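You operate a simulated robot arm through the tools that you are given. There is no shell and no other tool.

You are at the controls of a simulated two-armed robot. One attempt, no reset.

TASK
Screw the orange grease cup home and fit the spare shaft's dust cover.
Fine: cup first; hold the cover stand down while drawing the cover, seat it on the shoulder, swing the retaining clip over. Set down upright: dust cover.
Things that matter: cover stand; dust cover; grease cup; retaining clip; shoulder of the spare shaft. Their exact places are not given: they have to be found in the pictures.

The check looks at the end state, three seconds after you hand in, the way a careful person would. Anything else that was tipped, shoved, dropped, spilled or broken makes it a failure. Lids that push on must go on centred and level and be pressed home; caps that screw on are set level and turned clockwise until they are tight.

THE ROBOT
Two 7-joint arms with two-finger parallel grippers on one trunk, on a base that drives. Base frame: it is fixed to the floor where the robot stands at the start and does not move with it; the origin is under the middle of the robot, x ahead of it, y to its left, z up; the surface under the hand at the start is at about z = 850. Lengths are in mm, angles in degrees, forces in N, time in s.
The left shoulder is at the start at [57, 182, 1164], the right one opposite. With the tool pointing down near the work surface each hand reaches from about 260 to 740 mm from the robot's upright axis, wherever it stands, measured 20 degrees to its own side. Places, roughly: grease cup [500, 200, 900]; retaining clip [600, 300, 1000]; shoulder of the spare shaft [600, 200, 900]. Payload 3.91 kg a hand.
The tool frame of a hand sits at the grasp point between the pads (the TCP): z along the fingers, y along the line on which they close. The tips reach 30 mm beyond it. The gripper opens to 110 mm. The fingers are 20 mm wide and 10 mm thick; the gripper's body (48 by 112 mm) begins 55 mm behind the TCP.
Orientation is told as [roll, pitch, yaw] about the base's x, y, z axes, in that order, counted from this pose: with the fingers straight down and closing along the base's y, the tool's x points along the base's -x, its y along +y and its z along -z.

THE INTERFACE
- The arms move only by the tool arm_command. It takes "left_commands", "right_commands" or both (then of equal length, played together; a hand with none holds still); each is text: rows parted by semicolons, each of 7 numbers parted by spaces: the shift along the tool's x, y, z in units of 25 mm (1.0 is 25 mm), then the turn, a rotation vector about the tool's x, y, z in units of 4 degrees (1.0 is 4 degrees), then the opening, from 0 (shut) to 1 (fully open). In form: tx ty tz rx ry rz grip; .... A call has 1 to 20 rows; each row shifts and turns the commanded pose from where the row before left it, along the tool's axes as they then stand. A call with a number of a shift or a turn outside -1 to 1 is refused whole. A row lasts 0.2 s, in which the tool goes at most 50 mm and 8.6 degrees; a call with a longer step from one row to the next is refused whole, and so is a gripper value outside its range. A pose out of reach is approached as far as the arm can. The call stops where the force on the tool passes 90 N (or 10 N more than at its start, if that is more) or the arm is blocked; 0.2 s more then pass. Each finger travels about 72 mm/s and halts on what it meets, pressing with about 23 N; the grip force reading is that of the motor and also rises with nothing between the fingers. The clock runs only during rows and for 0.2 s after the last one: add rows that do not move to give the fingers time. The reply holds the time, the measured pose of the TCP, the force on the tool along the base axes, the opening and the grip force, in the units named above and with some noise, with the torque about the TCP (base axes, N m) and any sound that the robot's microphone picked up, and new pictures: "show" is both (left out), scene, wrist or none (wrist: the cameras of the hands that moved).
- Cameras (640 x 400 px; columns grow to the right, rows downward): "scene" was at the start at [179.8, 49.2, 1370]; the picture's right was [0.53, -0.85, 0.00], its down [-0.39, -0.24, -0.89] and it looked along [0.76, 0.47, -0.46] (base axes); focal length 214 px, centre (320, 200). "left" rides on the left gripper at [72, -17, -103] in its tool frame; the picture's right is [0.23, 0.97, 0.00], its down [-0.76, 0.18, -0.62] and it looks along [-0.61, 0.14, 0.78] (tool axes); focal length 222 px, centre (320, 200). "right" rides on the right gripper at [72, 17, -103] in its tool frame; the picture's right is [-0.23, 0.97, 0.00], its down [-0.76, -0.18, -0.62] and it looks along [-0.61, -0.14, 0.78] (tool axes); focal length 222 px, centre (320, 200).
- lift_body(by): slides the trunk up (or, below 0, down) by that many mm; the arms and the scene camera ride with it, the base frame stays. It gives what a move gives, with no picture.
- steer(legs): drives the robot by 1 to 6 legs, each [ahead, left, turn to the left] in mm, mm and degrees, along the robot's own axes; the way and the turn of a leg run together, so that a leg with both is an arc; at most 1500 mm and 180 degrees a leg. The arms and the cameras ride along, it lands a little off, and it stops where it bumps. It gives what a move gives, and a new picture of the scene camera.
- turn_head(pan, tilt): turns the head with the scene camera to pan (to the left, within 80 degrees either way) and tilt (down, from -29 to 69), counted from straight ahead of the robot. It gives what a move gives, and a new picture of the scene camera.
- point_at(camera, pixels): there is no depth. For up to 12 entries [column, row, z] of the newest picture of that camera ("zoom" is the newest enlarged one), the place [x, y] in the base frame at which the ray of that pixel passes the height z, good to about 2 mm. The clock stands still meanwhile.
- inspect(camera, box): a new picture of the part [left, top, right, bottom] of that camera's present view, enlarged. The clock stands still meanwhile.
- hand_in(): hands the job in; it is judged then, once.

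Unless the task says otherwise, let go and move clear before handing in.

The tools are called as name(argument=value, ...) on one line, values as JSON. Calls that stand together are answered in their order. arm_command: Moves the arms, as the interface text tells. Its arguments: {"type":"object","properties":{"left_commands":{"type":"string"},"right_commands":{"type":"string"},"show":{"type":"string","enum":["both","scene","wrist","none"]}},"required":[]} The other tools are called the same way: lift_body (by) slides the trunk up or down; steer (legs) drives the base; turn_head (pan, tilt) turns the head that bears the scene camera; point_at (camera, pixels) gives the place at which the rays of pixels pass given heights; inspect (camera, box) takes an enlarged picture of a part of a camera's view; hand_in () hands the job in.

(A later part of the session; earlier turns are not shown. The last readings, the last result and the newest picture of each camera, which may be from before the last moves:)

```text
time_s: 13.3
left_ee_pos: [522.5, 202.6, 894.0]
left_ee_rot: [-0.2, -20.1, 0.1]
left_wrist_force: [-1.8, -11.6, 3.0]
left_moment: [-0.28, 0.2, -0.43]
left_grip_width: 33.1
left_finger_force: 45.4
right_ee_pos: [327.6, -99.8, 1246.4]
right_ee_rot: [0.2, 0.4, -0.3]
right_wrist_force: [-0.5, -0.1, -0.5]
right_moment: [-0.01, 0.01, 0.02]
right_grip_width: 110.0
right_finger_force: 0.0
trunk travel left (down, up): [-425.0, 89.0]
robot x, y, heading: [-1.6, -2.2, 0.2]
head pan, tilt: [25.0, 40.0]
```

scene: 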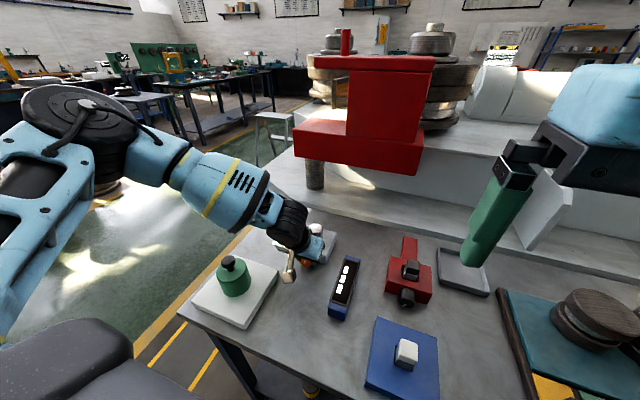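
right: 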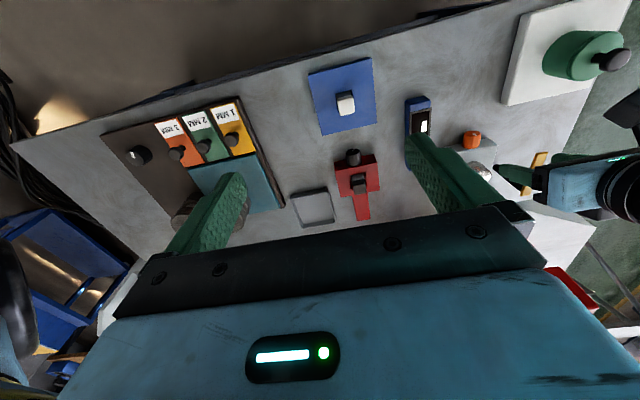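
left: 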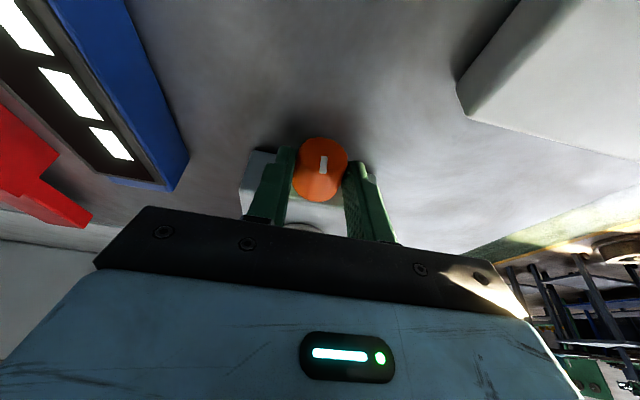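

The side force stays about −12 N, so it's just the finger motors and not a bind. I'll now turn the cup clockwise about its own axis, first 5 rows (about 21°), and watch the torque and the white mark.

arm_command(left_commands="0 -0.082 0.003 -1 0 0.364 0; 0 -0.082 0.003 -1 0 0.364 0; 0 -0.082 0.003 -1 0 0.364 0; 0 -0.082 0.003 -1 0 0.364 0; 0 -0.082 0.003 -1 0 0.364 0; 0 0 0 0 0 0 0", show="both")

inspect(camera="left", box=[220, 60, 440, 220])

inspect(camera="scene", box=[270, 205, 350, 275])

```text
time_s: 14.8
left_ee_pos: [522.8, 194.8, 892.5]
left_ee_rot: [22.0, -18.6, -7.8]
left_wrist_force: [9.8, -26.8, -8.4]
left_moment: [-0.65, -0.59, -0.71]
left_grip_width: 32.9
left_finger_force: 45.2
left hand out of reach, approached as far as the arm can: row 5
right_ee_pos: [329.5, -103.1, 1244.3]
right_ee_rot: [0.0, 0.6, -0.5]
right_wrist_force: [-0.3, -0.4, 0.5]
right_moment: [0.0, -0.01, -0.03]
right_grip_width: 109.7
right_finger_force: 0.1
trunk travel left (down, up): [-425.0, 89.0]
robot x, y, heading: [2.2, 0.2, -0.1]
head pan, tilt: [25.0, 40.0]
```

scene: 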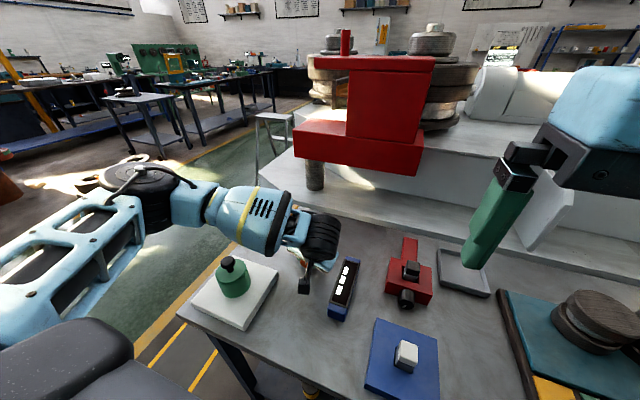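
left: 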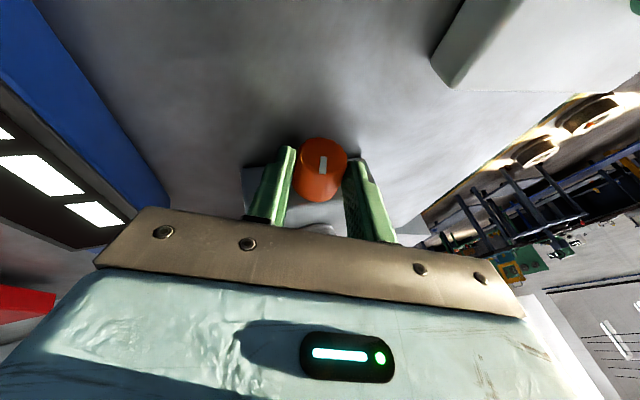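

```text
2.50 times, centred on (330, 140) of left
```

zoom: 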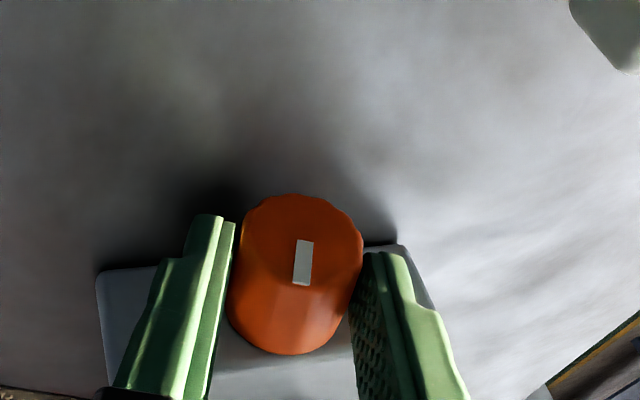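

```text
5.71 times, centred on (310, 240) of scene
```

zoom: 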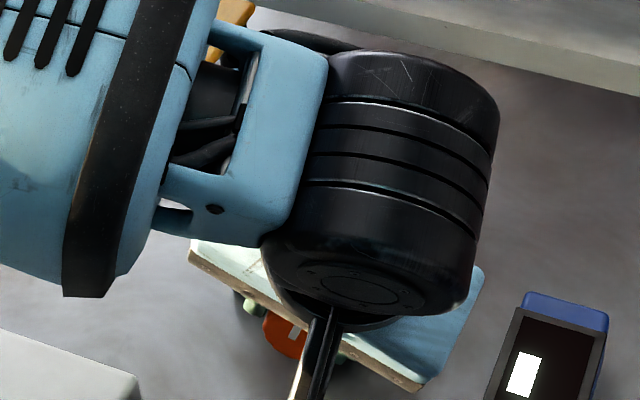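

The cup turned with the gripper: the mark stays vertical in the tool view while the block has rotated behind it. The arm neared its limit at roll +21°. I'll open slightly, back off 6 mm and swing the hand back to the left side for a longer stroke.

arm_command(left_commands="0 0 0 0 0 0 0.34; 0 0 -0.24 0 0 0 0.4; 0 0.099 0.0037 1 0 -0.364 0.4; 0 0.099 0.0037 1 0 -0.364 0.4; 0 0.099 0.0037 1 0 -0.364 0.4; 0 0.099 0.0037 1 0 -0.364 0.4; 0 0.099 0.0037 1 0 -0.364 0.4; 0 0.099 0.0037 1 0 -0.364 0.4; 0 0.099 0.0037 1 0 -0.364 0.4; 0 0.099 0.0037 1 0 -0.364 0.4; 0 0.099 0.0037 1 0 -0.364 0.4; 0 0.099 0.0037 1 0 -0.364 0.4; 0 0 0 0 0 0 0.4", show="both")

inspect(camera="left", box=[220, 60, 440, 220])

inspect(camera="scene", box=[260, 180, 350, 275])

```text
time_s: 17.6
left_ee_pos: [519.5, 221.8, 898.5]
left_ee_rot: [-22.8, -18.7, 7.7]
left_wrist_force: [-1.2, -4.0, 2.4]
left_moment: [-0.15, 0.04, -0.09]
left_grip_width: 46.2
left_finger_force: 2.0
right_ee_pos: [327.4, -100.0, 1244.9]
right_ee_rot: [0.0, 0.3, -0.2]
right_wrist_force: [0.6, -0.3, 0.1]
right_moment: [-0.03, 0.0, 0.0]
right_grip_width: 110.2
right_finger_force: 0.0
trunk travel left (down, up): [-425.0, 89.0]
robot x, y, heading: [2.7, 0.3, -0.2]
head pan, tilt: [25.0, 40.0]
```

scene: 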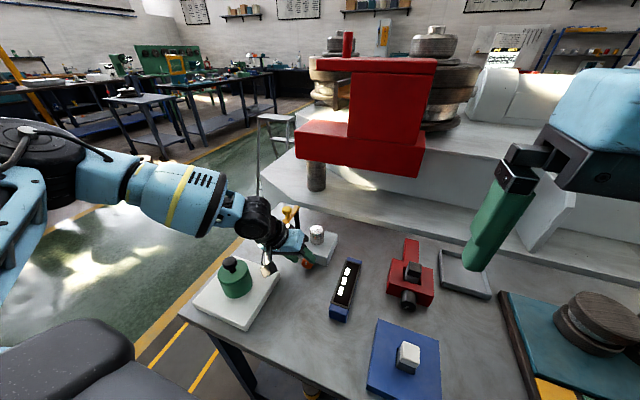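
left: 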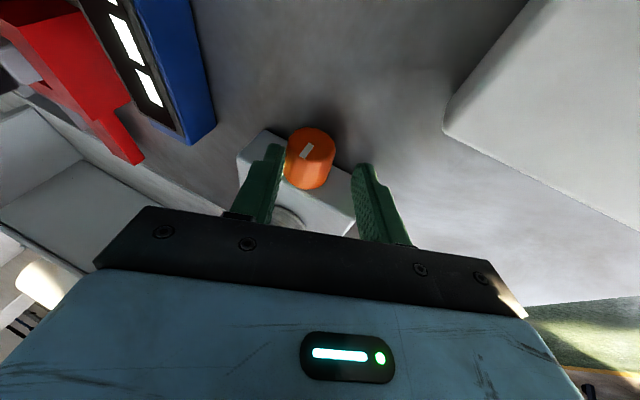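

```text
2.50 times, centred on (330, 140) of left
```

zoom: 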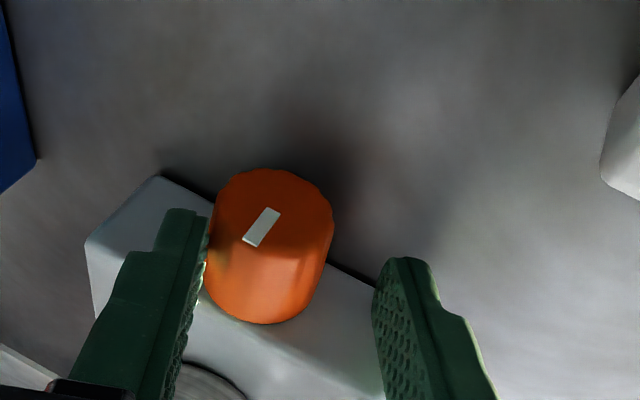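

```text
4.21 times, centred on (305, 228) of scene
```

zoom: 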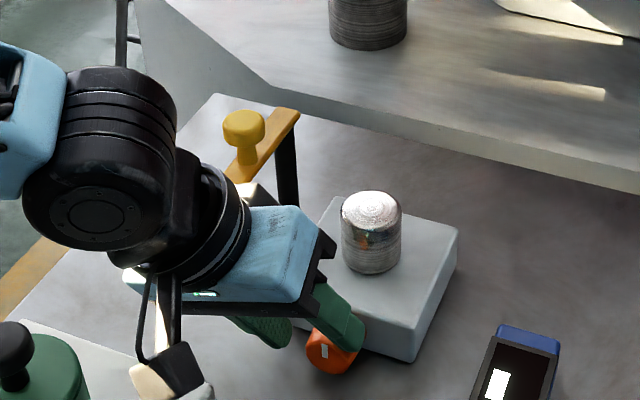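

The mark moved with the cup and the hand is back at roll −23°, but it sits about 5 mm too far left relative to the cup. I'll centre it, advance, grip, and turn about 38° clockwise.

arm_command(left_commands="0 -0.2 0 0 0 0 0.4; 0 0 0.38 0 0 0 0.4; 0 0 0 0 0 0 0.1; 0 0 0 0 0 0 0; 0 -0.082 0.003 -1 0 0.364 0; 0 -0.082 0.003 -1 0 0.364 0; 0 -0.082 0.003 -1 0 0.364 0; 0 -0.082 0.003 -1 0 0.364 0; 0 -0.082 0.003 -1 0 0.364 0; 0 -0.082 0.003 -1 0 0.364 0; 0 -0.082 0.003 -1 0 0.364 0; 0 -0.082 0.003 -1 0 0.364 0; 0 -0.082 0.003 -1 0 0.364 0; 0 0 0 0 0 0 0", show="wrist")

inspect(camera="left", box=[220, 60, 440, 220])

```text
time_s: 20.6
left_ee_pos: [523.7, 195.0, 893.7]
left_ee_rot: [18.1, -19.3, -6.0]
left_wrist_force: [10.6, -0.3, 12.3]
left_moment: [0.07, -1.4, -0.51]
left_grip_width: 33.2
left_finger_force: 44.7
right_ee_pos: [328.1, -100.5, 1245.6]
right_ee_rot: [0.0, 0.4, -0.1]
right_wrist_force: [-0.4, 0.2, 0.6]
right_moment: [-0.03, 0.01, 0.04]
right_grip_width: 110.0
right_finger_force: 0.1
trunk travel left (down, up): [-425.0, 89.0]
robot x, y, heading: [0.3, 1.8, 0.4]
head pan, tilt: [25.0, 40.0]
```

left: 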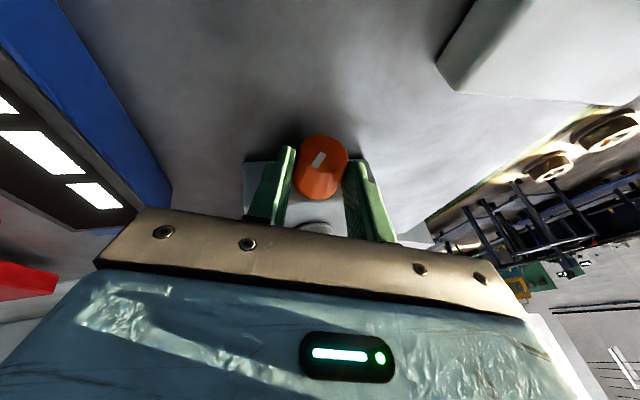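

```text
2.50 times, centred on (330, 140) of left
```

zoom: 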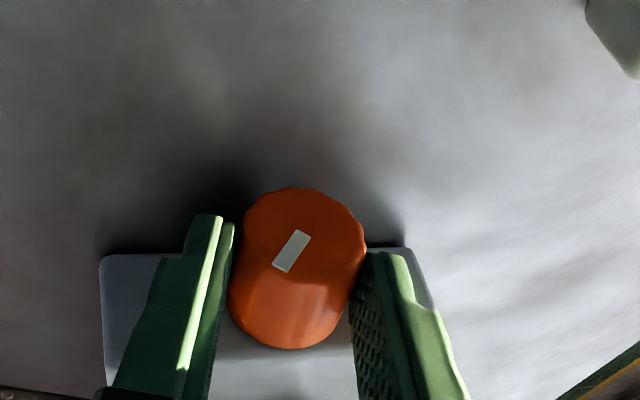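

The cup followed a further 41° (roll −23° to +18°), with the mark unchanged relative to the tool. Torque is still low, so I'll swing back, regrip and start the next stroke.

arm_command(left_commands="0 0 0 0 0 0 0.34; 0 0 -0.24 0 0 0 0.4; 0 0.102 0.0037 1 0 -0.364 0.4; 0 0.102 0.0037 1 0 -0.364 0.4; 0 0.102 0.0037 1 0 -0.364 0.4; 0 0.102 0.0037 1 0 -0.364 0.4; 0 0.102 0.0037 1 0 -0.364 0.4; 0 0.102 0.0037 1 0 -0.364 0.4; 0 0.102 0.0037 1 0 -0.364 0.4; 0 0.102 0.0037 1 0 -0.364 0.4; 0 0.102 0.0037 1 0 -0.364 0.4; 0 0.102 0.0037 1 0 -0.364 0.4; 0 0 0 0 0 0 0.4", show="wrist")

inspect(camera="left", box=[220, 60, 440, 220])

```text
time_s: 23.4
left_ee_pos: [522.4, 218.5, 895.2]
left_ee_rot: [-27.3, -18.0, 9.1]
left_wrist_force: [0.1, -0.5, 0.3]
left_moment: [0.01, 0.0, 0.01]
left_grip_width: 43.9
left_finger_force: 0.0
right_ee_pos: [326.7, -100.3, 1244.7]
right_ee_rot: [0.0, 0.3, -0.2]
right_wrist_force: [0.3, -0.3, -0.4]
right_moment: [-0.02, -0.01, 0.02]
right_grip_width: 109.9
right_finger_force: 0.0
trunk travel left (down, up): [-425.0, 89.0]
robot x, y, heading: [1.4, 1.0, 0.1]
head pan, tilt: [25.0, 40.0]
```

left: 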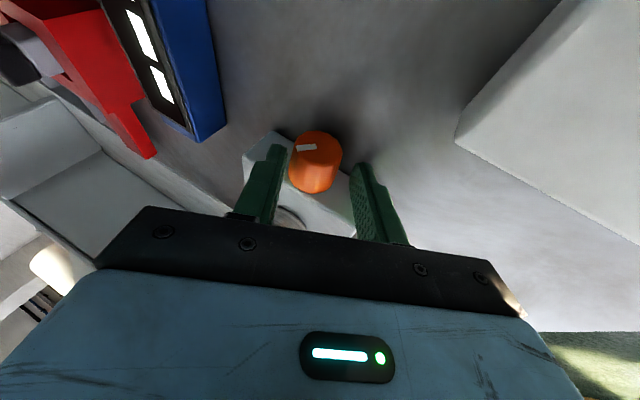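

```text
2.50 times, centred on (330, 140) of left
```

zoom: 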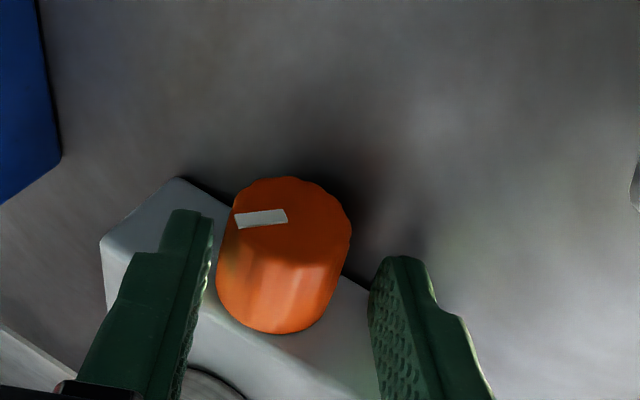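

The hand is centred on the cup at roll −27°, and the mark now points left. I'll chain a full cycle in one call: regrip, turn 34° clockwise, release, swing back.

arm_command(left_commands="0 -0.097 0.003 -1 0 0.364 0.37; 0 0 0.2 0 0 0 0.36; 0 0 0 0 0 0 0; 0 -0.083 0.003 -1 0 0.364 0; 0 -0.083 0.003 -1 0 0.364 0; 0 -0.083 0.003 -1 0 0.364 0; 0 -0.083 0.003 -1 0 0.364 0; 0 -0.083 0.003 -1 0 0.364 0; 0 -0.083 0.003 -1 0 0.364 0; 0 -0.083 0.003 -1 0 0.364 0; 0 -0.083 0.003 -1 0 0.364 0; 0 0 0 0 0 0 0.36; 0 0.09 -0.2 1 0 -0.364 0.4; 0 0.097 0.0037 1 0 -0.364 0.4; 0 0.097 0.0037 1 0 -0.364 0.4; 0 0.097 0.0037 1 0 -0.364 0.4; 0 0.097 0.0037 1 0 -0.364 0.4; 0 0.097 0.0037 1 0 -0.364 0.4; 0 0.097 0.0037 1 0 -0.364 0.4; 0 0.097 0.0037 1 0 -0.364 0.4", show="wrist")

inspect(camera="left", box=[220, 60, 440, 220])

```text
time_s: 27.6
left_ee_pos: [523.7, 216.5, 898.8]
left_ee_rot: [-22.8, -18.7, 7.7]
left_wrist_force: [0.6, -0.4, -0.9]
left_moment: [0.03, 0.01, 0.01]
left_grip_width: 43.9
left_finger_force: 0.1
right_ee_pos: [327.3, -100.1, 1244.4]
right_ee_rot: [-0.1, 0.3, -0.1]
right_wrist_force: [0.2, 0.2, -0.2]
right_moment: [0.01, 0.01, 0.03]
right_grip_width: 110.1
right_finger_force: 0.1
trunk travel left (down, up): [-425.0, 89.0]
robot x, y, heading: [-1.6, 0.3, 0.0]
head pan, tilt: [25.0, 40.0]
```

left: 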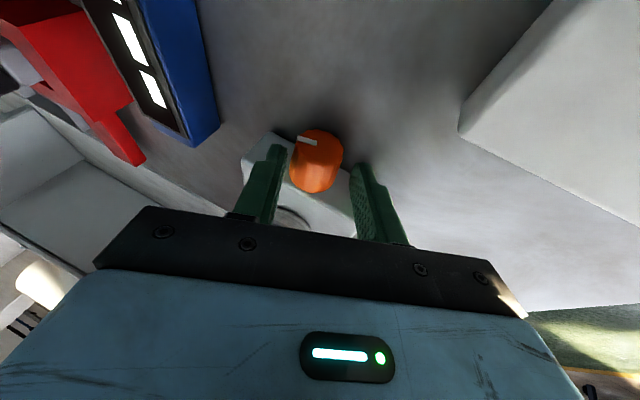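

```text
2.50 times, centred on (330, 140) of left
```

zoom: 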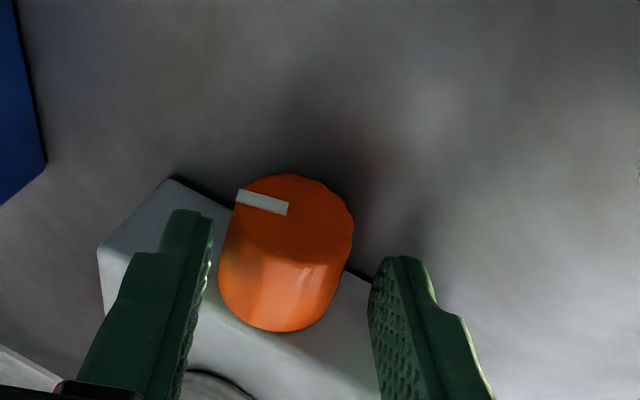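

The cup has turned about 97° so far and follows the tool cleanly. I'll run the next cycle the same way, advancing a touch more.

arm_command(left_commands="0 0 0.28 0 0 0 0.36; 0 0 0 0 0 0 0; 0 0 0 0 0 0 0; 0 -0.083 0.003 -1 0 0.364 0; 0 -0.083 0.003 -1 0 0.364 0; 0 -0.083 0.003 -1 0 0.364 0; 0 -0.083 0.003 -1 0 0.364 0; 0 -0.083 0.003 -1 0 0.364 0; 0 -0.083 0.003 -1 0 0.364 0; 0 -0.083 0.003 -1 0 0.364 0; 0 -0.083 0.003 -1 0 0.364 0; 0 0 0 0 0 0 0.36; 0 0.09 -0.22 1 0 -0.364 0.4; 0 0.097 0.0037 1 0 -0.364 0.4; 0 0.097 0.0037 1 0 -0.364 0.4; 0 0.097 0.0037 1 0 -0.364 0.4; 0 0.097 0.0037 1 0 -0.364 0.4; 0 0.097 0.0037 1 0 -0.364 0.4; 0 0.097 0.0037 1 0 -0.364 0.4; 0 0.097 0.0037 1 0 -0.364 0.4", show="none")

inspect(camera="left", box=[220, 60, 440, 220])

```text
time_s: 31.8
left_ee_pos: [524.1, 214.8, 896.1]
left_ee_rot: [-22.8, -18.6, 7.7]
left_wrist_force: [-0.3, 0.1, 1.0]
left_moment: [0.0, 0.04, 0.01]
left_grip_width: 44.0
left_finger_force: 0.0
right_ee_pos: [328.2, -99.2, 1244.3]
right_ee_rot: [-0.2, 0.2, -0.2]
right_wrist_force: [0.5, 0.3, 0.1]
right_moment: [0.0, 0.01, -0.01]
right_grip_width: 109.9
right_finger_force: 0.1
trunk travel left (down, up): [-425.0, 89.0]
robot x, y, heading: [-2.8, -0.2, 0.1]
head pan, tilt: [25.0, 40.0]
```

```text
2.50 times, centred on (330, 140) of left
```

zoom: 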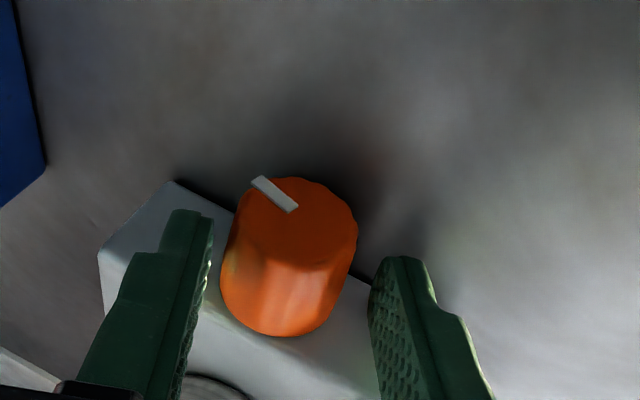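

The mark advanced only about 24° this time, so either the cup is getting stiffer or the grip slipped a little. I'll take the next stroke and stop at its end, still gripping, to read the torque.

arm_command(left_commands="0 0 0.21 0 0 0 0.36; 0 0 0 0 0 0 0; 0 0 0 0 0 0 0; 0 -0.081 0.003 -1 0 0.364 0; 0 -0.081 0.003 -1 0 0.364 0; 0 -0.081 0.003 -1 0 0.364 0; 0 -0.081 0.003 -1 0 0.364 0; 0 -0.081 0.003 -1 0 0.364 0; 0 -0.081 0.003 -1 0 0.364 0; 0 -0.081 0.003 -1 0 0.364 0; 0 -0.081 0.003 -1 0 0.364 0", show="none")

inspect(camera="left", box=[220, 60, 440, 220])

```text
time_s: 34.1
left_ee_pos: [526.9, 196.8, 895.0]
left_ee_rot: [13.7, -19.8, -4.3]
left_wrist_force: [-4.9, 2.7, 14.9]
left_moment: [0.13, -1.34, -0.06]
left_grip_width: 33.0
left_finger_force: 44.8
right_ee_pos: [326.3, -100.1, 1244.5]
right_ee_rot: [0.0, 0.1, -0.1]
right_wrist_force: [-0.6, 0.1, 0.2]
right_moment: [-0.01, 0.02, -0.03]
right_grip_width: 109.7
right_finger_force: 0.2
trunk travel left (down, up): [-425.0, 89.0]
robot x, y, heading: [1.8, -1.2, 0.2]
head pan, tilt: [25.0, 40.0]
```

```text
2.50 times, centred on (330, 140) of left
```

zoom: 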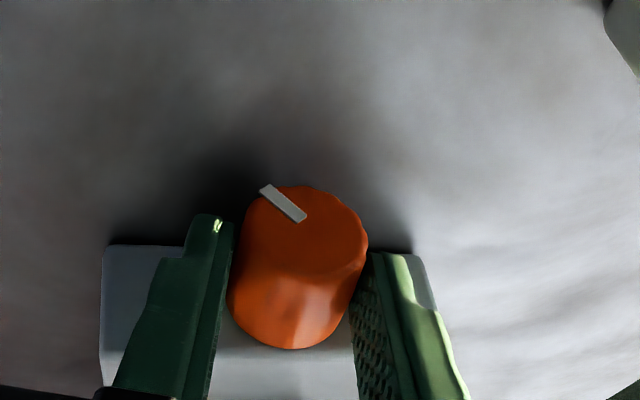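

The cup followed fully this time (mark unchanged in the tool view, now about 147° total) and torque is still low. I'll continue: finish the stroke, swing back, regrip and turn again in one call.

arm_command(left_commands="0 -0.081 0.003 -1 0 0.364 0; 0 0 0 0 0 0 0.36; 0 0.09 -0.22 1 0 -0.364 0.4; 0 0.097 0.0037 1 0 -0.364 0.4; 0 0.097 0.0037 1 0 -0.364 0.4; 0 0.097 0.0037 1 0 -0.364 0.4; 0 0.097 0.0037 1 0 -0.364 0.4; 0 0.097 0.0037 1 0 -0.364 0.4; 0 0.097 0.0037 1 0 -0.364 0.4; 0 0.097 0.0037 1 0 -0.364 0.4; 0 0.097 0.0037 1 0 -0.364 0.4; 0 0.097 0.0037 1 0 -0.364 0.38; 0 0 0 0 0 0 0.38", show="none")

inspect(camera="left", box=[220, 60, 440, 220])

inspect(camera="scene", box=[290, 225, 340, 270])

```text
time_s: 37.0
left_ee_pos: [524.0, 217.0, 896.4]
left_ee_rot: [-27.2, -18.0, 9.1]
left_wrist_force: [-0.6, 0.8, -0.2]
left_moment: [-0.04, -0.01, -0.03]
left_grip_width: 41.7
left_finger_force: 0.0
right_ee_pos: [326.9, -99.5, 1244.7]
right_ee_rot: [-0.1, 0.3, -0.1]
right_wrist_force: [0.8, 0.3, 0.1]
right_moment: [0.01, -0.03, 0.01]
right_grip_width: 110.1
right_finger_force: 0.0
trunk travel left (down, up): [-425.0, 89.0]
robot x, y, heading: [-0.1, -1.1, -0.1]
head pan, tilt: [25.0, 40.0]
```

```text
2.50 times, centred on (330, 140) of left
```

zoom: 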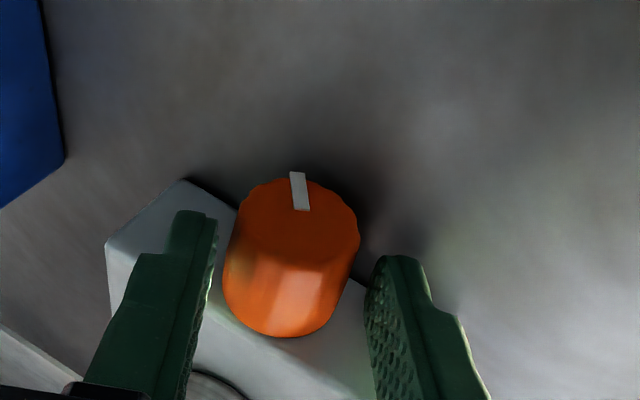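

```text
8.89 times, centred on (315, 248) of scene
```

zoom: 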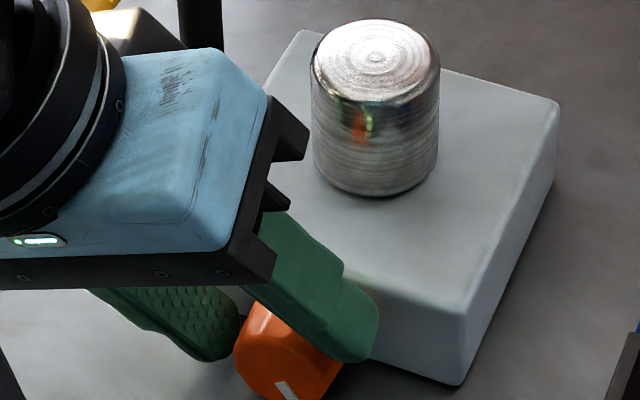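

The mark shows about 150° total, and the hand is at roll −27° again. I'll regrip and turn 38°, ending while still gripped so the torque shows.

arm_command(left_commands="0 -0.097 0.003 -1 0 0.364 0.37; 0 0 0.22 0 0 0 0.36; 0 0 0 0 0 0 0; 0 0 0 0 0 0 0; 0 -0.081 0.003 -1 0 0.364 0; 0 -0.081 0.003 -1 0 0.364 0; 0 -0.081 0.003 -1 0 0.364 0; 0 -0.081 0.003 -1 0 0.364 0; 0 -0.081 0.003 -1 0 0.364 0; 0 -0.081 0.003 -1 0 0.364 0; 0 -0.081 0.003 -1 0 0.364 0; 0 -0.081 0.003 -1 0 0.364 0; 0 -0.081 0.003 -1 0 0.364 0", show="none")

arm_command(left_commands="0 0 0 0 0 0 0.36; 0 0.09 -0.22 1 0 -0.364 0.4; 0 0.097 0.0037 1 0 -0.364 0.4; 0 0.097 0.0037 1 0 -0.364 0.4; 0 0.097 0.0037 1 0 -0.364 0.4; 0 0.097 0.0037 1 0 -0.364 0.4; 0 0.097 0.0037 1 0 -0.364 0.4; 0 0.097 0.0037 1 0 -0.364 0.4; 0 0.097 0.0037 1 0 -0.364 0.4; 0 0.097 0.0037 1 0 -0.364 0.4; 0 0 0 0 0 0 0.38", show="none")

inspect(camera="left", box=[220, 60, 440, 220])

```text
time_s: 39.8
left_ee_pos: [525.0, 196.8, 892.2]
left_ee_rot: [17.9, -19.3, -6.0]
left_wrist_force: [-9.1, 6.1, 18.4]
left_moment: [0.27, 0.06, -0.03]
left_grip_width: 32.6
left_finger_force: 45.0
right_ee_pos: [324.1, -99.2, 1244.6]
right_ee_rot: [-0.2, 0.1, -0.2]
right_wrist_force: [3.9, 3.9, -3.1]
right_moment: [-0.48, 0.17, -0.44]
right_grip_width: 110.0
right_finger_force: 0.2
trunk travel left (down, up): [-425.0, 89.0]
robot x, y, heading: [5.0, 3.6, 0.0]
head pan, tilt: [25.0, 40.0]
```

```text
time_s: 42.1
left_ee_pos: [525.0, 214.4, 896.2]
left_ee_rot: [-22.7, -18.6, 7.7]
left_wrist_force: [0.6, -0.1, -0.1]
left_moment: [-0.04, -0.02, -0.01]
left_grip_width: 41.8
left_finger_force: 0.1
right_ee_pos: [327.6, -100.5, 1244.4]
right_ee_rot: [-0.2, 0.3, -0.3]
right_wrist_force: [6.9, 5.0, -6.0]
right_moment: [-0.67, 0.23, -0.61]
right_grip_width: 109.9
right_finger_force: 0.0
trunk travel left (down, up): [-425.0, 89.0]
robot x, y, heading: [1.2, -2.2, 0.2]
head pan, tilt: [25.0, 40.0]
```

```text
2.50 times, centred on (330, 140) of left
```

zoom: 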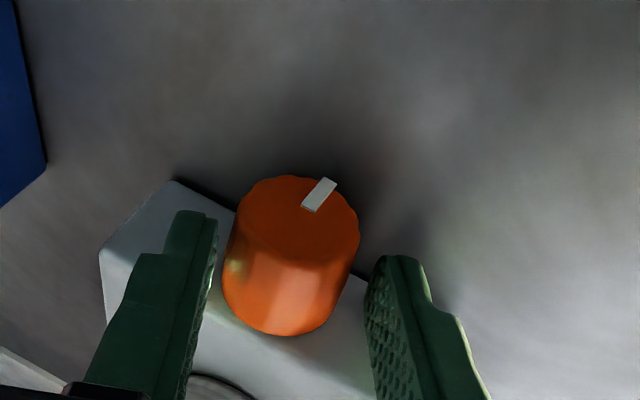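

The right hand now reports a growing force (7, 5, −6 N) though it hasn't moved, so something may be touching it. I'll look at the scene and right camera before continuing.

inspect(camera="scene", box=[0, 0, 640, 400])

inspect(camera="right", box=[0, 0, 640, 400])

arm_command(left_commands="0 0 0 0 0 0 0.38", show="none")

```text
1.00 times, centred on (320, 200) of scene (not enlarged: the box is as wide or as high as the picture)
```

zoom: 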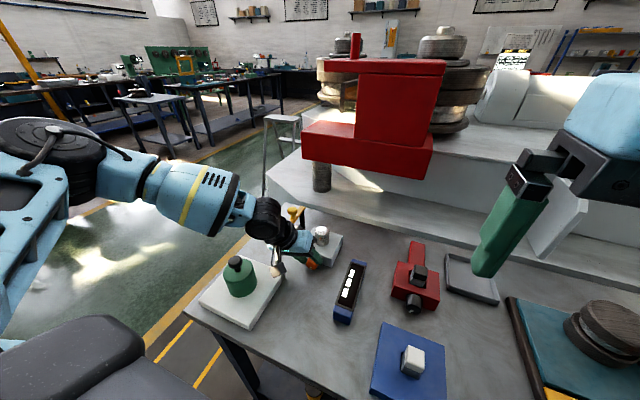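

```text
1.00 times, centred on (320, 200) of right (not enlarged: the box is as wide or as high as the picture)
```

zoom: 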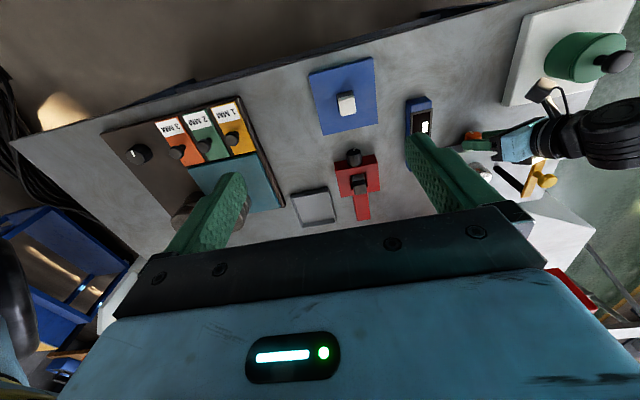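

```text
time_s: 42.5
left_ee_pos: [524.2, 214.7, 895.5]
left_ee_rot: [-22.7, -18.6, 7.7]
left_wrist_force: [-1.3, 0.0, -0.4]
left_moment: [-0.03, 0.01, 0.0]
left_grip_width: 41.4
left_finger_force: 0.1
right_ee_pos: [327.4, -99.3, 1244.3]
right_ee_rot: [-0.2, 0.3, -0.1]
right_wrist_force: [8.1, 4.8, -6.5]
right_moment: [-0.65, 0.27, -0.62]
right_grip_width: 109.8
right_finger_force: 0.1
trunk travel left (down, up): [-425.0, 89.0]
robot x, y, heading: [1.2, 1.1, 0.0]
head pan, tilt: [25.0, 40.0]
```

Nothing visible touches the right hand in either picture, but its force persists. I'll shift the right hand a little to the right and see if the reading clears.

arm_command(right_commands="0 -0.8 0 0 0 0 1; 0 -0.8 0 0 0 0 1; 0 0 0 0 0 0 1", show="both")

```text
time_s: 43.4
left_ee_pos: [524.3, 215.1, 896.2]
left_ee_rot: [-22.6, -18.6, 7.7]
left_wrist_force: [0.7, -0.3, 0.0]
left_moment: [0.04, -0.03, -0.01]
left_grip_width: 41.9
left_finger_force: 0.0
right_ee_pos: [329.7, -141.9, 1244.6]
right_ee_rot: [-0.2, -0.1, -0.5]
right_wrist_force: [44.2, 11.9, -33.6]
right_moment: [-2.04, 1.86, -2.12]
right_grip_width: 110.0
right_finger_force: 0.0
trunk travel left (down, up): [-425.0, 89.0]
robot x, y, heading: [0.7, -1.9, 0.1]
head pan, tilt: [25.0, 40.0]
```

scene: 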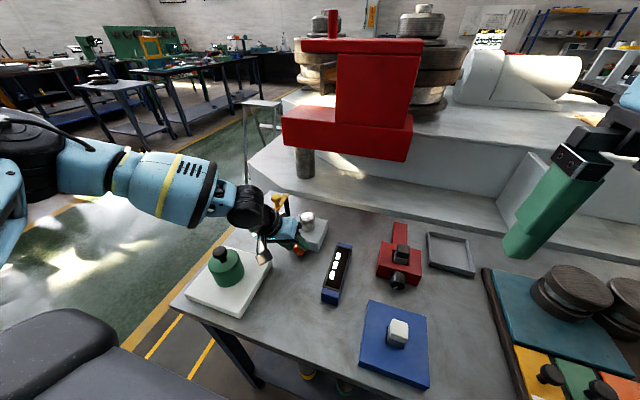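
right: 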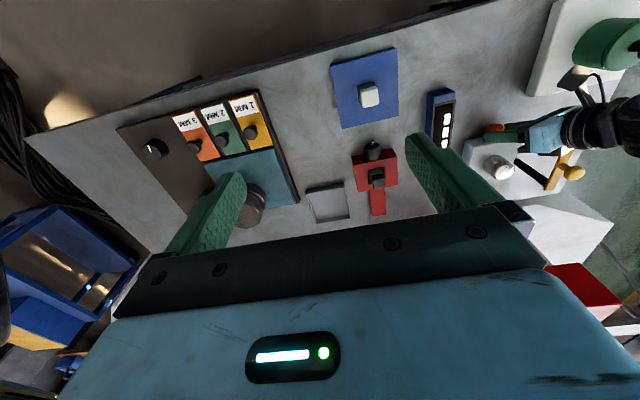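

Moving right raised the force to 44 N pushing the hand forward and down, so its wrist is being pressed from behind, likely by its own folded arm. I'll move the right hand forward and down into open space.

arm_command(right_commands="-0.8 0 0.5 0 0 0 1; -0.8 0 0.5 0 0 0 1; -0.8 0 0.5 0 0 0 1; -0.8 0 0.3 0 0 0 1; 0 0 0 0 0 0 1", show="both")

```text
time_s: 44.5
left_ee_pos: [523.9, 214.5, 896.0]
left_ee_rot: [-22.7, -18.6, 7.7]
left_wrist_force: [0.6, -0.1, -1.3]
left_moment: [0.03, 0.01, -0.02]
left_grip_width: 41.8
left_finger_force: 0.2
right_ee_pos: [407.9, -140.0, 1200.5]
right_ee_rot: [-0.1, -0.1, 0.1]
right_wrist_force: [-0.5, 0.3, 0.2]
right_moment: [0.04, -0.03, -0.03]
right_grip_width: 110.0
right_finger_force: 0.0
trunk travel left (down, up): [-425.0, 89.0]
robot x, y, heading: [0.1, -2.7, -0.0]
head pan, tilt: [25.0, 40.0]
```

scene: 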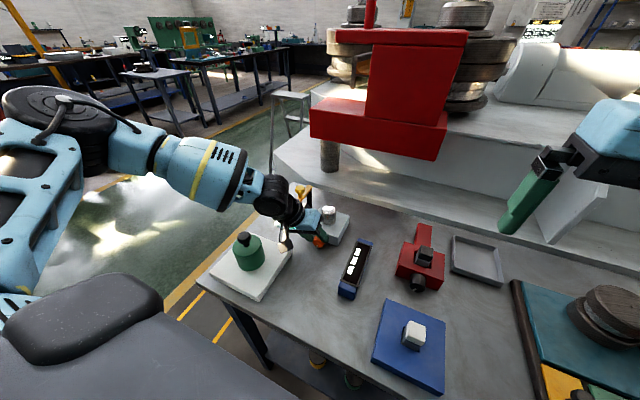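
right: 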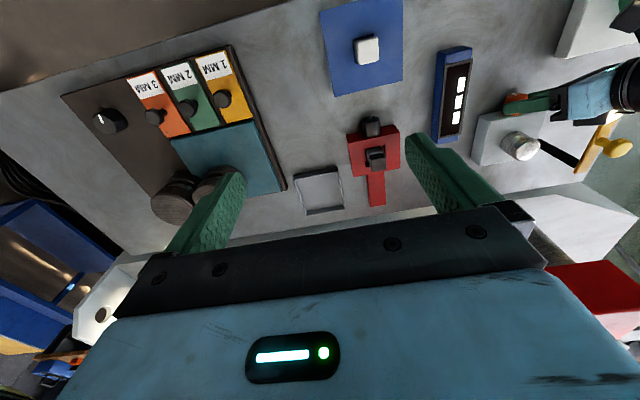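

Clearing the right hand forward brought its force back to zero and restored the scene view. The cup mark reads about 180°. I'll run two more cycles and then check the mark.

arm_command(left_commands="0 0 0.22 0 0 0 0.36; 0 0 0 0 0 0 0; 0 -0.081 0.003 -1 0 0.364 0; 0 -0.081 0.003 -1 0 0.364 0; 0 -0.081 0.003 -1 0 0.364 0; 0 -0.081 0.003 -1 0 0.364 0; 0 -0.081 0.003 -1 0 0.364 0; 0 -0.081 0.003 -1 0 0.364 0; 0 -0.081 0.003 -1 0 0.364 0; 0 -0.081 0.003 -1 0 0.364 0; 0 -0.081 0.003 -1 0 0.364 0; 0 0 0 0 0 0 0", show="none")

arm_command(left_commands="0 0 0 0 0 0 0.36; 0 0.09 -0.22 1 0 -0.364 0.4; 0 0.097 0.0037 1 0 -0.364 0.4; 0 0.097 0.0037 1 0 -0.364 0.4; 0 0.097 0.0037 1 0 -0.364 0.4; 0 0.097 0.0037 1 0 -0.364 0.4; 0 0.097 0.0037 1 0 -0.364 0.4; 0 0.097 0.0037 1 0 -0.364 0.4; 0 0.097 0.0037 1 0 -0.364 0.4; 0 0.097 0.0037 1 0 -0.364 0.4; 0 0 0 0 0 0 0.38", show="none")

inspect(camera="left", box=[220, 60, 440, 220])

```text
time_s: 47.1
left_ee_pos: [525.5, 196.8, 891.3]
left_ee_rot: [18.1, -19.3, -5.8]
left_wrist_force: [-5.0, 7.9, 10.1]
left_moment: [-0.01, 0.04, 0.49]
left_grip_width: 32.9
left_finger_force: 44.5
right_ee_pos: [406.6, -139.7, 1201.3]
right_ee_rot: [0.0, -0.1, 0.0]
right_wrist_force: [0.2, 0.3, -0.7]
right_moment: [0.01, -0.02, 0.01]
right_grip_width: 110.1
right_finger_force: 0.1
trunk travel left (down, up): [-425.0, 89.0]
robot x, y, heading: [-2.0, 0.1, 0.1]
head pan, tilt: [25.0, 40.0]
```

```text
time_s: 49.5
left_ee_pos: [525.9, 214.5, 896.6]
left_ee_rot: [-22.8, -18.5, 7.8]
left_wrist_force: [0.2, 1.4, 0.1]
left_moment: [0.0, -0.02, 0.0]
left_grip_width: 41.7
left_finger_force: 0.0
right_ee_pos: [407.7, -139.8, 1199.8]
right_ee_rot: [-0.1, 0.0, -0.1]
right_wrist_force: [0.5, -0.7, 0.7]
right_moment: [0.01, 0.03, -0.03]
right_grip_width: 110.0
right_finger_force: 0.1
trunk travel left (down, up): [-425.0, 89.0]
robot x, y, heading: [-0.3, -0.2, -0.0]
head pan, tilt: [25.0, 40.0]
```

```text
2.50 times, centred on (330, 140) of left
```

zoom: 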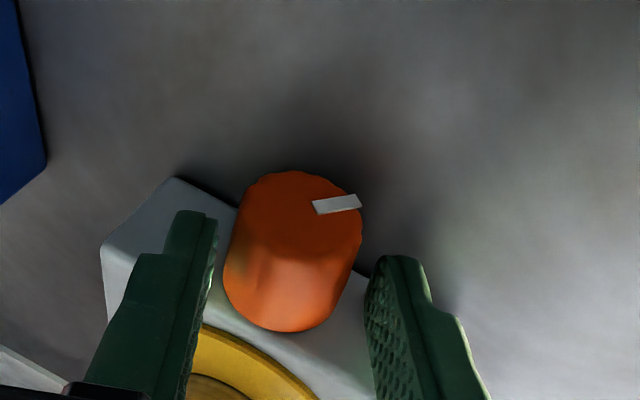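

The mark advanced to about 245° relative to the tool, but a yellow disc has appeared at (250,370) in the zoom where I saw the shaft before. I'll check whether the clip has been moved.

inspect(camera="left", box=[0, 0, 640, 400])

inspect(camera="scene", box=[270, 165, 370, 265])

inspect(camera="right", box=[460, 60, 640, 200])

```text
1.00 times, centred on (320, 200) of left (not enlarged: the box is as wide or as high as the picture)
```

zoom: 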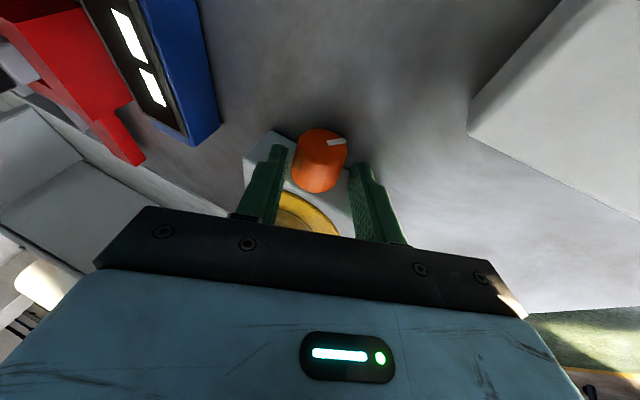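

```text
4.00 times, centred on (320, 215) of scene
```

zoom: 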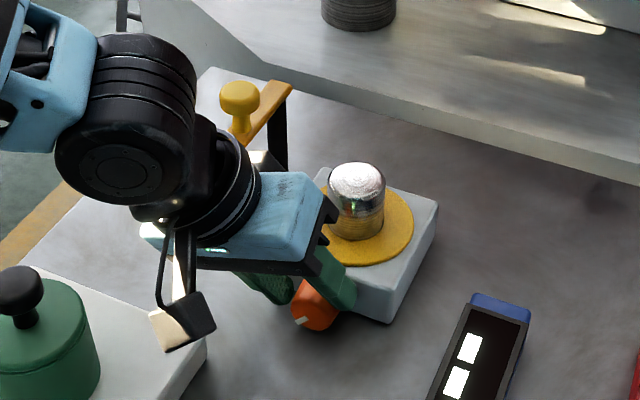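

```text
2.86 times, centred on (550, 130) of right
```

zoom: 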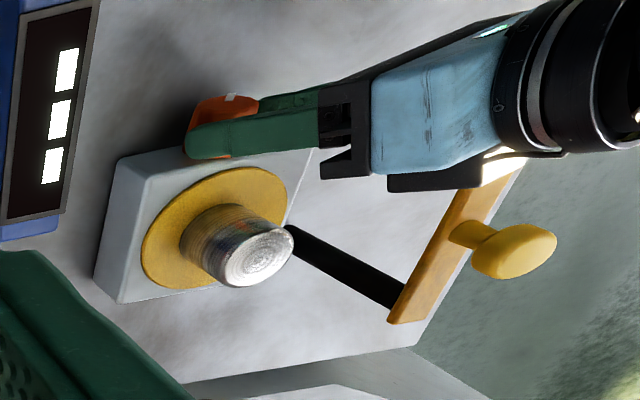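

A yellow grease ring has appeared around the shaft's foot, and the clip has not moved. The last torque reading was still low, so I'll take another stroke and read the torque at its end to see whether the cup is tight.

arm_command(left_commands="0 0 0.22 0 0 0 0.36; 0 0 0 0 0 0 0; 0 0 0 0 0 0 0; 0 -0.081 0.003 -1 0 0.364 0; 0 -0.081 0.003 -1 0 0.364 0; 0 -0.081 0.003 -1 0 0.364 0; 0 -0.081 0.003 -1 0 0.364 0; 0 -0.081 0.003 -1 0 0.364 0", show="none")

inspect(camera="left", box=[220, 60, 440, 220])

```text
time_s: 51.4
left_ee_pos: [525.5, 201.4, 891.8]
left_ee_rot: [-0.1, -20.0, 0.2]
left_wrist_force: [-1.5, -0.1, -1.2]
left_moment: [-0.35, -0.07, 0.08]
left_grip_width: 32.8
left_finger_force: 45.2
right_ee_pos: [409.0, -140.5, 1200.9]
right_ee_rot: [-0.2, 0.1, 0.0]
right_wrist_force: [0.6, 0.5, 1.0]
right_moment: [-0.03, 0.01, -0.04]
right_grip_width: 110.3
right_finger_force: 0.1
trunk travel left (down, up): [-425.0, 89.0]
robot x, y, heading: [0.7, 0.3, 0.1]
head pan, tilt: [25.0, 40.0]
```

```text
2.50 times, centred on (330, 140) of left
```

zoom: 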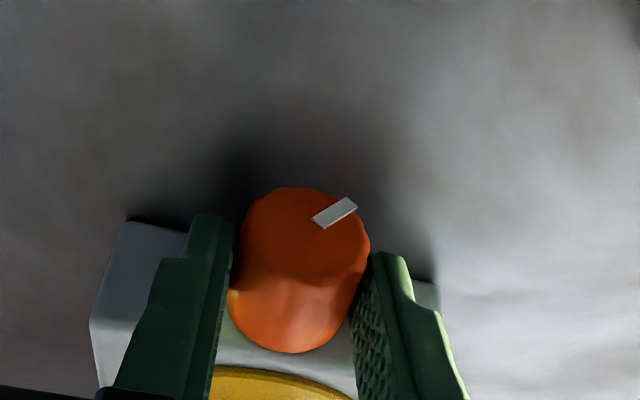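

The cup stayed near 230° (mark at (316,222)–(354,203)) while the tool turned 21°, so it has reached its stop and the fingers slid. I'll push one more short turn to confirm it is tight.

arm_command(left_commands="0 -0.081 0.003 -1 0 0.364 0; 0 -0.081 0.003 -1 0 0.364 0; 0 -0.081 0.003 -1 0 0.364 0; 0 0 0 0 0 0 0", show="none")

inspect(camera="left", box=[220, 60, 440, 220])

```text
time_s: 52.4
left_ee_pos: [527.6, 198.1, 890.2]
left_ee_rot: [13.5, -19.4, -4.4]
left_wrist_force: [-4.3, 8.7, -6.7]
left_moment: [-0.41, 0.18, 0.23]
left_grip_width: 33.2
left_finger_force: 44.5
right_ee_pos: [407.4, -139.4, 1200.5]
right_ee_rot: [0.0, -0.1, 0.0]
right_wrist_force: [0.6, -0.4, -0.4]
right_moment: [-0.04, 0.0, 0.01]
right_grip_width: 109.8
right_finger_force: 0.1
trunk travel left (down, up): [-425.0, 89.0]
robot x, y, heading: [-3.3, 0.1, -0.3]
head pan, tilt: [25.0, 40.0]
```

```text
2.50 times, centred on (330, 140) of left
```

zoom: 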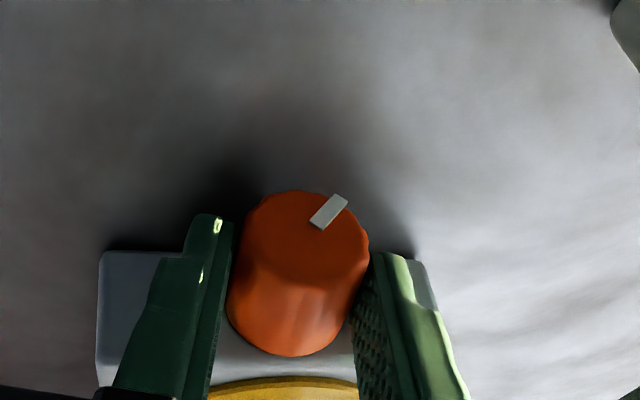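

The cup stayed put again (about 226°) while the tool slid 13° further at 0.41 N·m, so it is tight and the grease has come through. I'll release and back the left hand straight off, then level it.

arm_command(left_commands="0 0 0 0 0 0 0.37; 0 0 -0.4 0 0 0 0.5; 0 0 -0.9 0 0 0 0.5; 0 0 -0.9 0 0 0 0.5; 0 0 -0.9 0 0 0 0.5; 0 0 -0.9 0 0 0 0.5; 0 0 -0.9 1 0 -0.364 0.6; 0 0 -0.5 1 0 -0.364 0.6; 0 0 0 1 0 -0.364 0.7; 0 0 0 0 1 0 0.75; 0 0 0 0 1 0 0.75; 0 0 0 0 1 0 0.75; 0 0 0 0 1 0 0.75; 0 0 0 0 1 0 0.75; 0 0 0 0 0 0 0.75", show="both")

inspect(camera="scene", box=[270, 165, 370, 265])

```text
time_s: 55.5
left_ee_pos: [480.1, 168.4, 1015.1]
left_ee_rot: [-0.1, 0.0, 0.0]
left_wrist_force: [0.1, -0.3, 0.9]
left_moment: [-0.01, -0.03, 0.0]
left_grip_width: 82.5
left_finger_force: 0.0
right_ee_pos: [408.2, -140.3, 1200.1]
right_ee_rot: [0.1, 0.1, 0.0]
right_wrist_force: [0.2, -0.2, -0.5]
right_moment: [-0.04, 0.01, -0.02]
right_grip_width: 110.2
right_finger_force: 0.0
trunk travel left (down, up): [-425.0, 89.0]
robot x, y, heading: [-1.9, 2.6, -0.2]
head pan, tilt: [25.0, 40.0]
```

scene: 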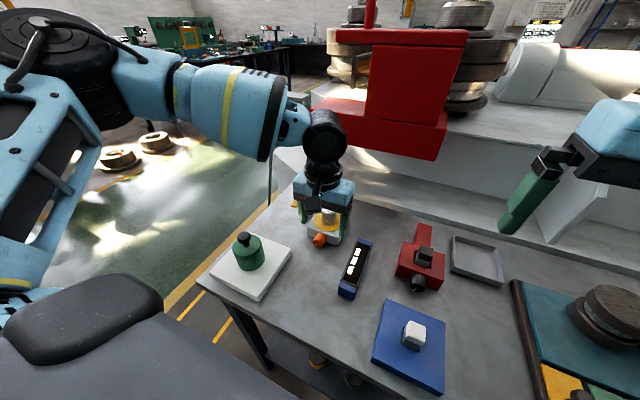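
left: 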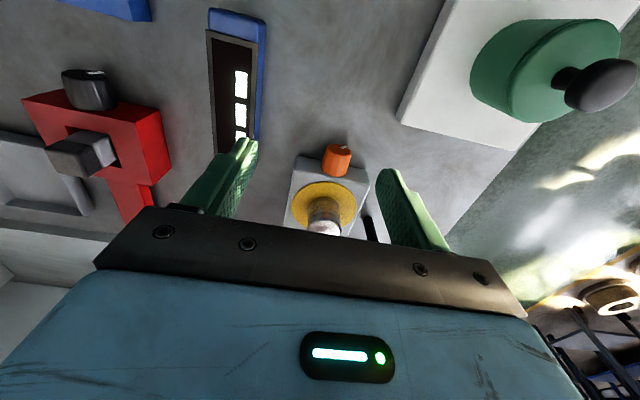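

```text
4.00 times, centred on (320, 215) of scene
```

zoom: 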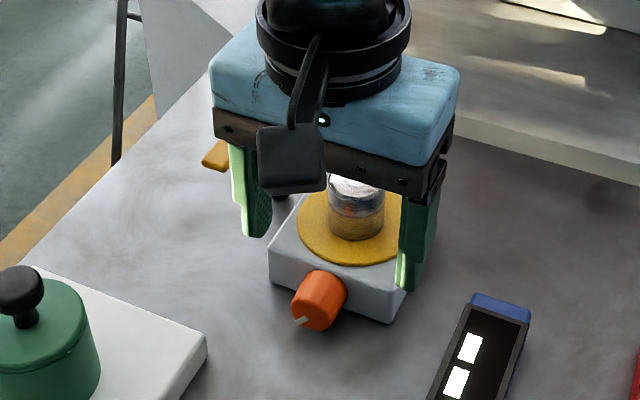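

The cup is home, its mark at the lower left, with grease showing at the shoulder. Next I'll bring the left hand high over the cover and yaw the right hand 60° so it can straddle the cover and press on the stand.

arm_command(left_commands="0.41 0.835 -0.525 0 0 0 0.75; 0.41 0.835 -0.525 0 0 0 0.75; 0.41 0.835 -0.525 0 0 0 0.75; 0.41 0.835 -0.525 0 0 0 0.75; 0.41 0.835 -0.525 0 0 0 0.75; 0.41 0.835 -0.525 0 0 0 0.75; 0.41 0.835 -0.525 0 0 0 0.75; 0.41 0.835 -0.525 0 0 0 0.75; 0 0 0 0 0 0 0.75; 0 0 0 0 0 0 0.75; 0 0 0 0 0 0 0.75; 0 0 0 0 0 0 0.75; 0 0 0 0 0 0 0.75; 0 0 0 0 0 0 0.75; 0 0 0 0 0 0 0.75; 0 0 0 0 0 0 0.75", right_commands="0 0 0 0 0 -1 1; 0 0 0 0 0 -1 1; 0 0 0 0 0 -1 1; 0 0 0 0 0 -1 1; 0 0 0 0 0 -1 1; 0 0 0 0 0 -1 1; 0 0 0 0 0 -1 1; 0 0 0 0 0 -1 1; 0 0 0 0 0 -1 1; 0 0 0 0 0 -1 1; 0 0 0 0 0 -1 1; 0 0 0 0 0 -1 1; 0 0 0 0 0 -1 1; 0 0 0 0 0 -1 1; 0 0 0 0 0 -1 1; 0 0 0 0 0 0 1", show="both")

```text
time_s: 59.0
left_ee_pos: [400.3, 337.2, 1120.1]
left_ee_rot: [-0.1, 0.0, 0.1]
left_wrist_force: [0.2, -0.7, 0.8]
left_moment: [0.0, 0.02, -0.03]
left_grip_width: 82.3
left_finger_force: 0.1
right_ee_pos: [408.5, -141.0, 1200.5]
right_ee_rot: [0.0, 0.0, 60.2]
right_wrist_force: [0.1, -0.4, -0.1]
right_moment: [0.01, -0.03, -0.06]
right_grip_width: 110.0
right_finger_force: 0.0
trunk travel left (down, up): [-425.0, 89.0]
robot x, y, heading: [-2.3, 1.6, 0.2]
head pan, tilt: [25.0, 40.0]
```

scene: 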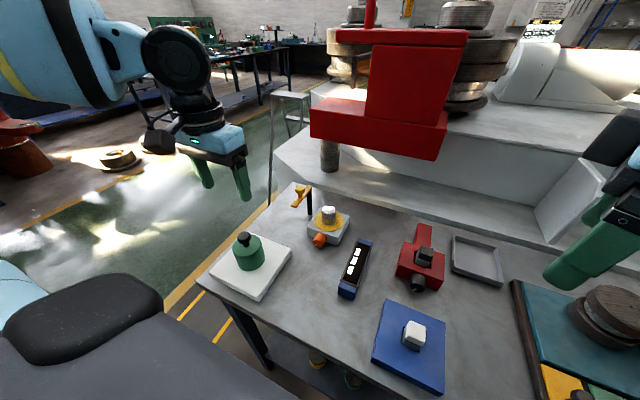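
right: 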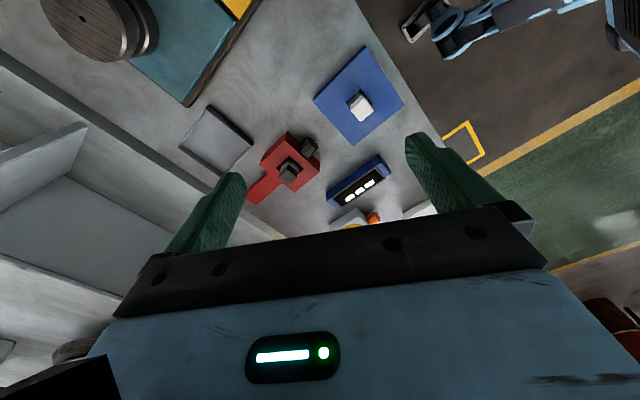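
left: 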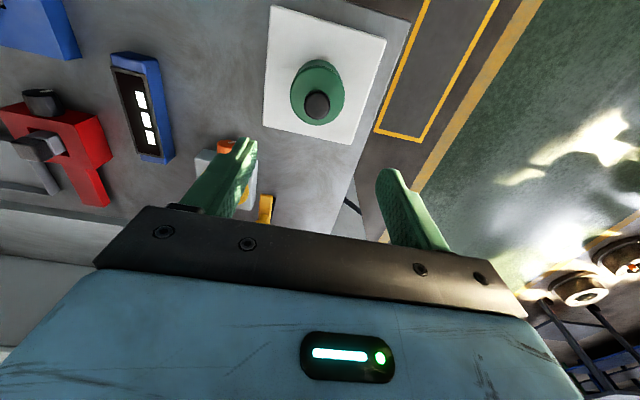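

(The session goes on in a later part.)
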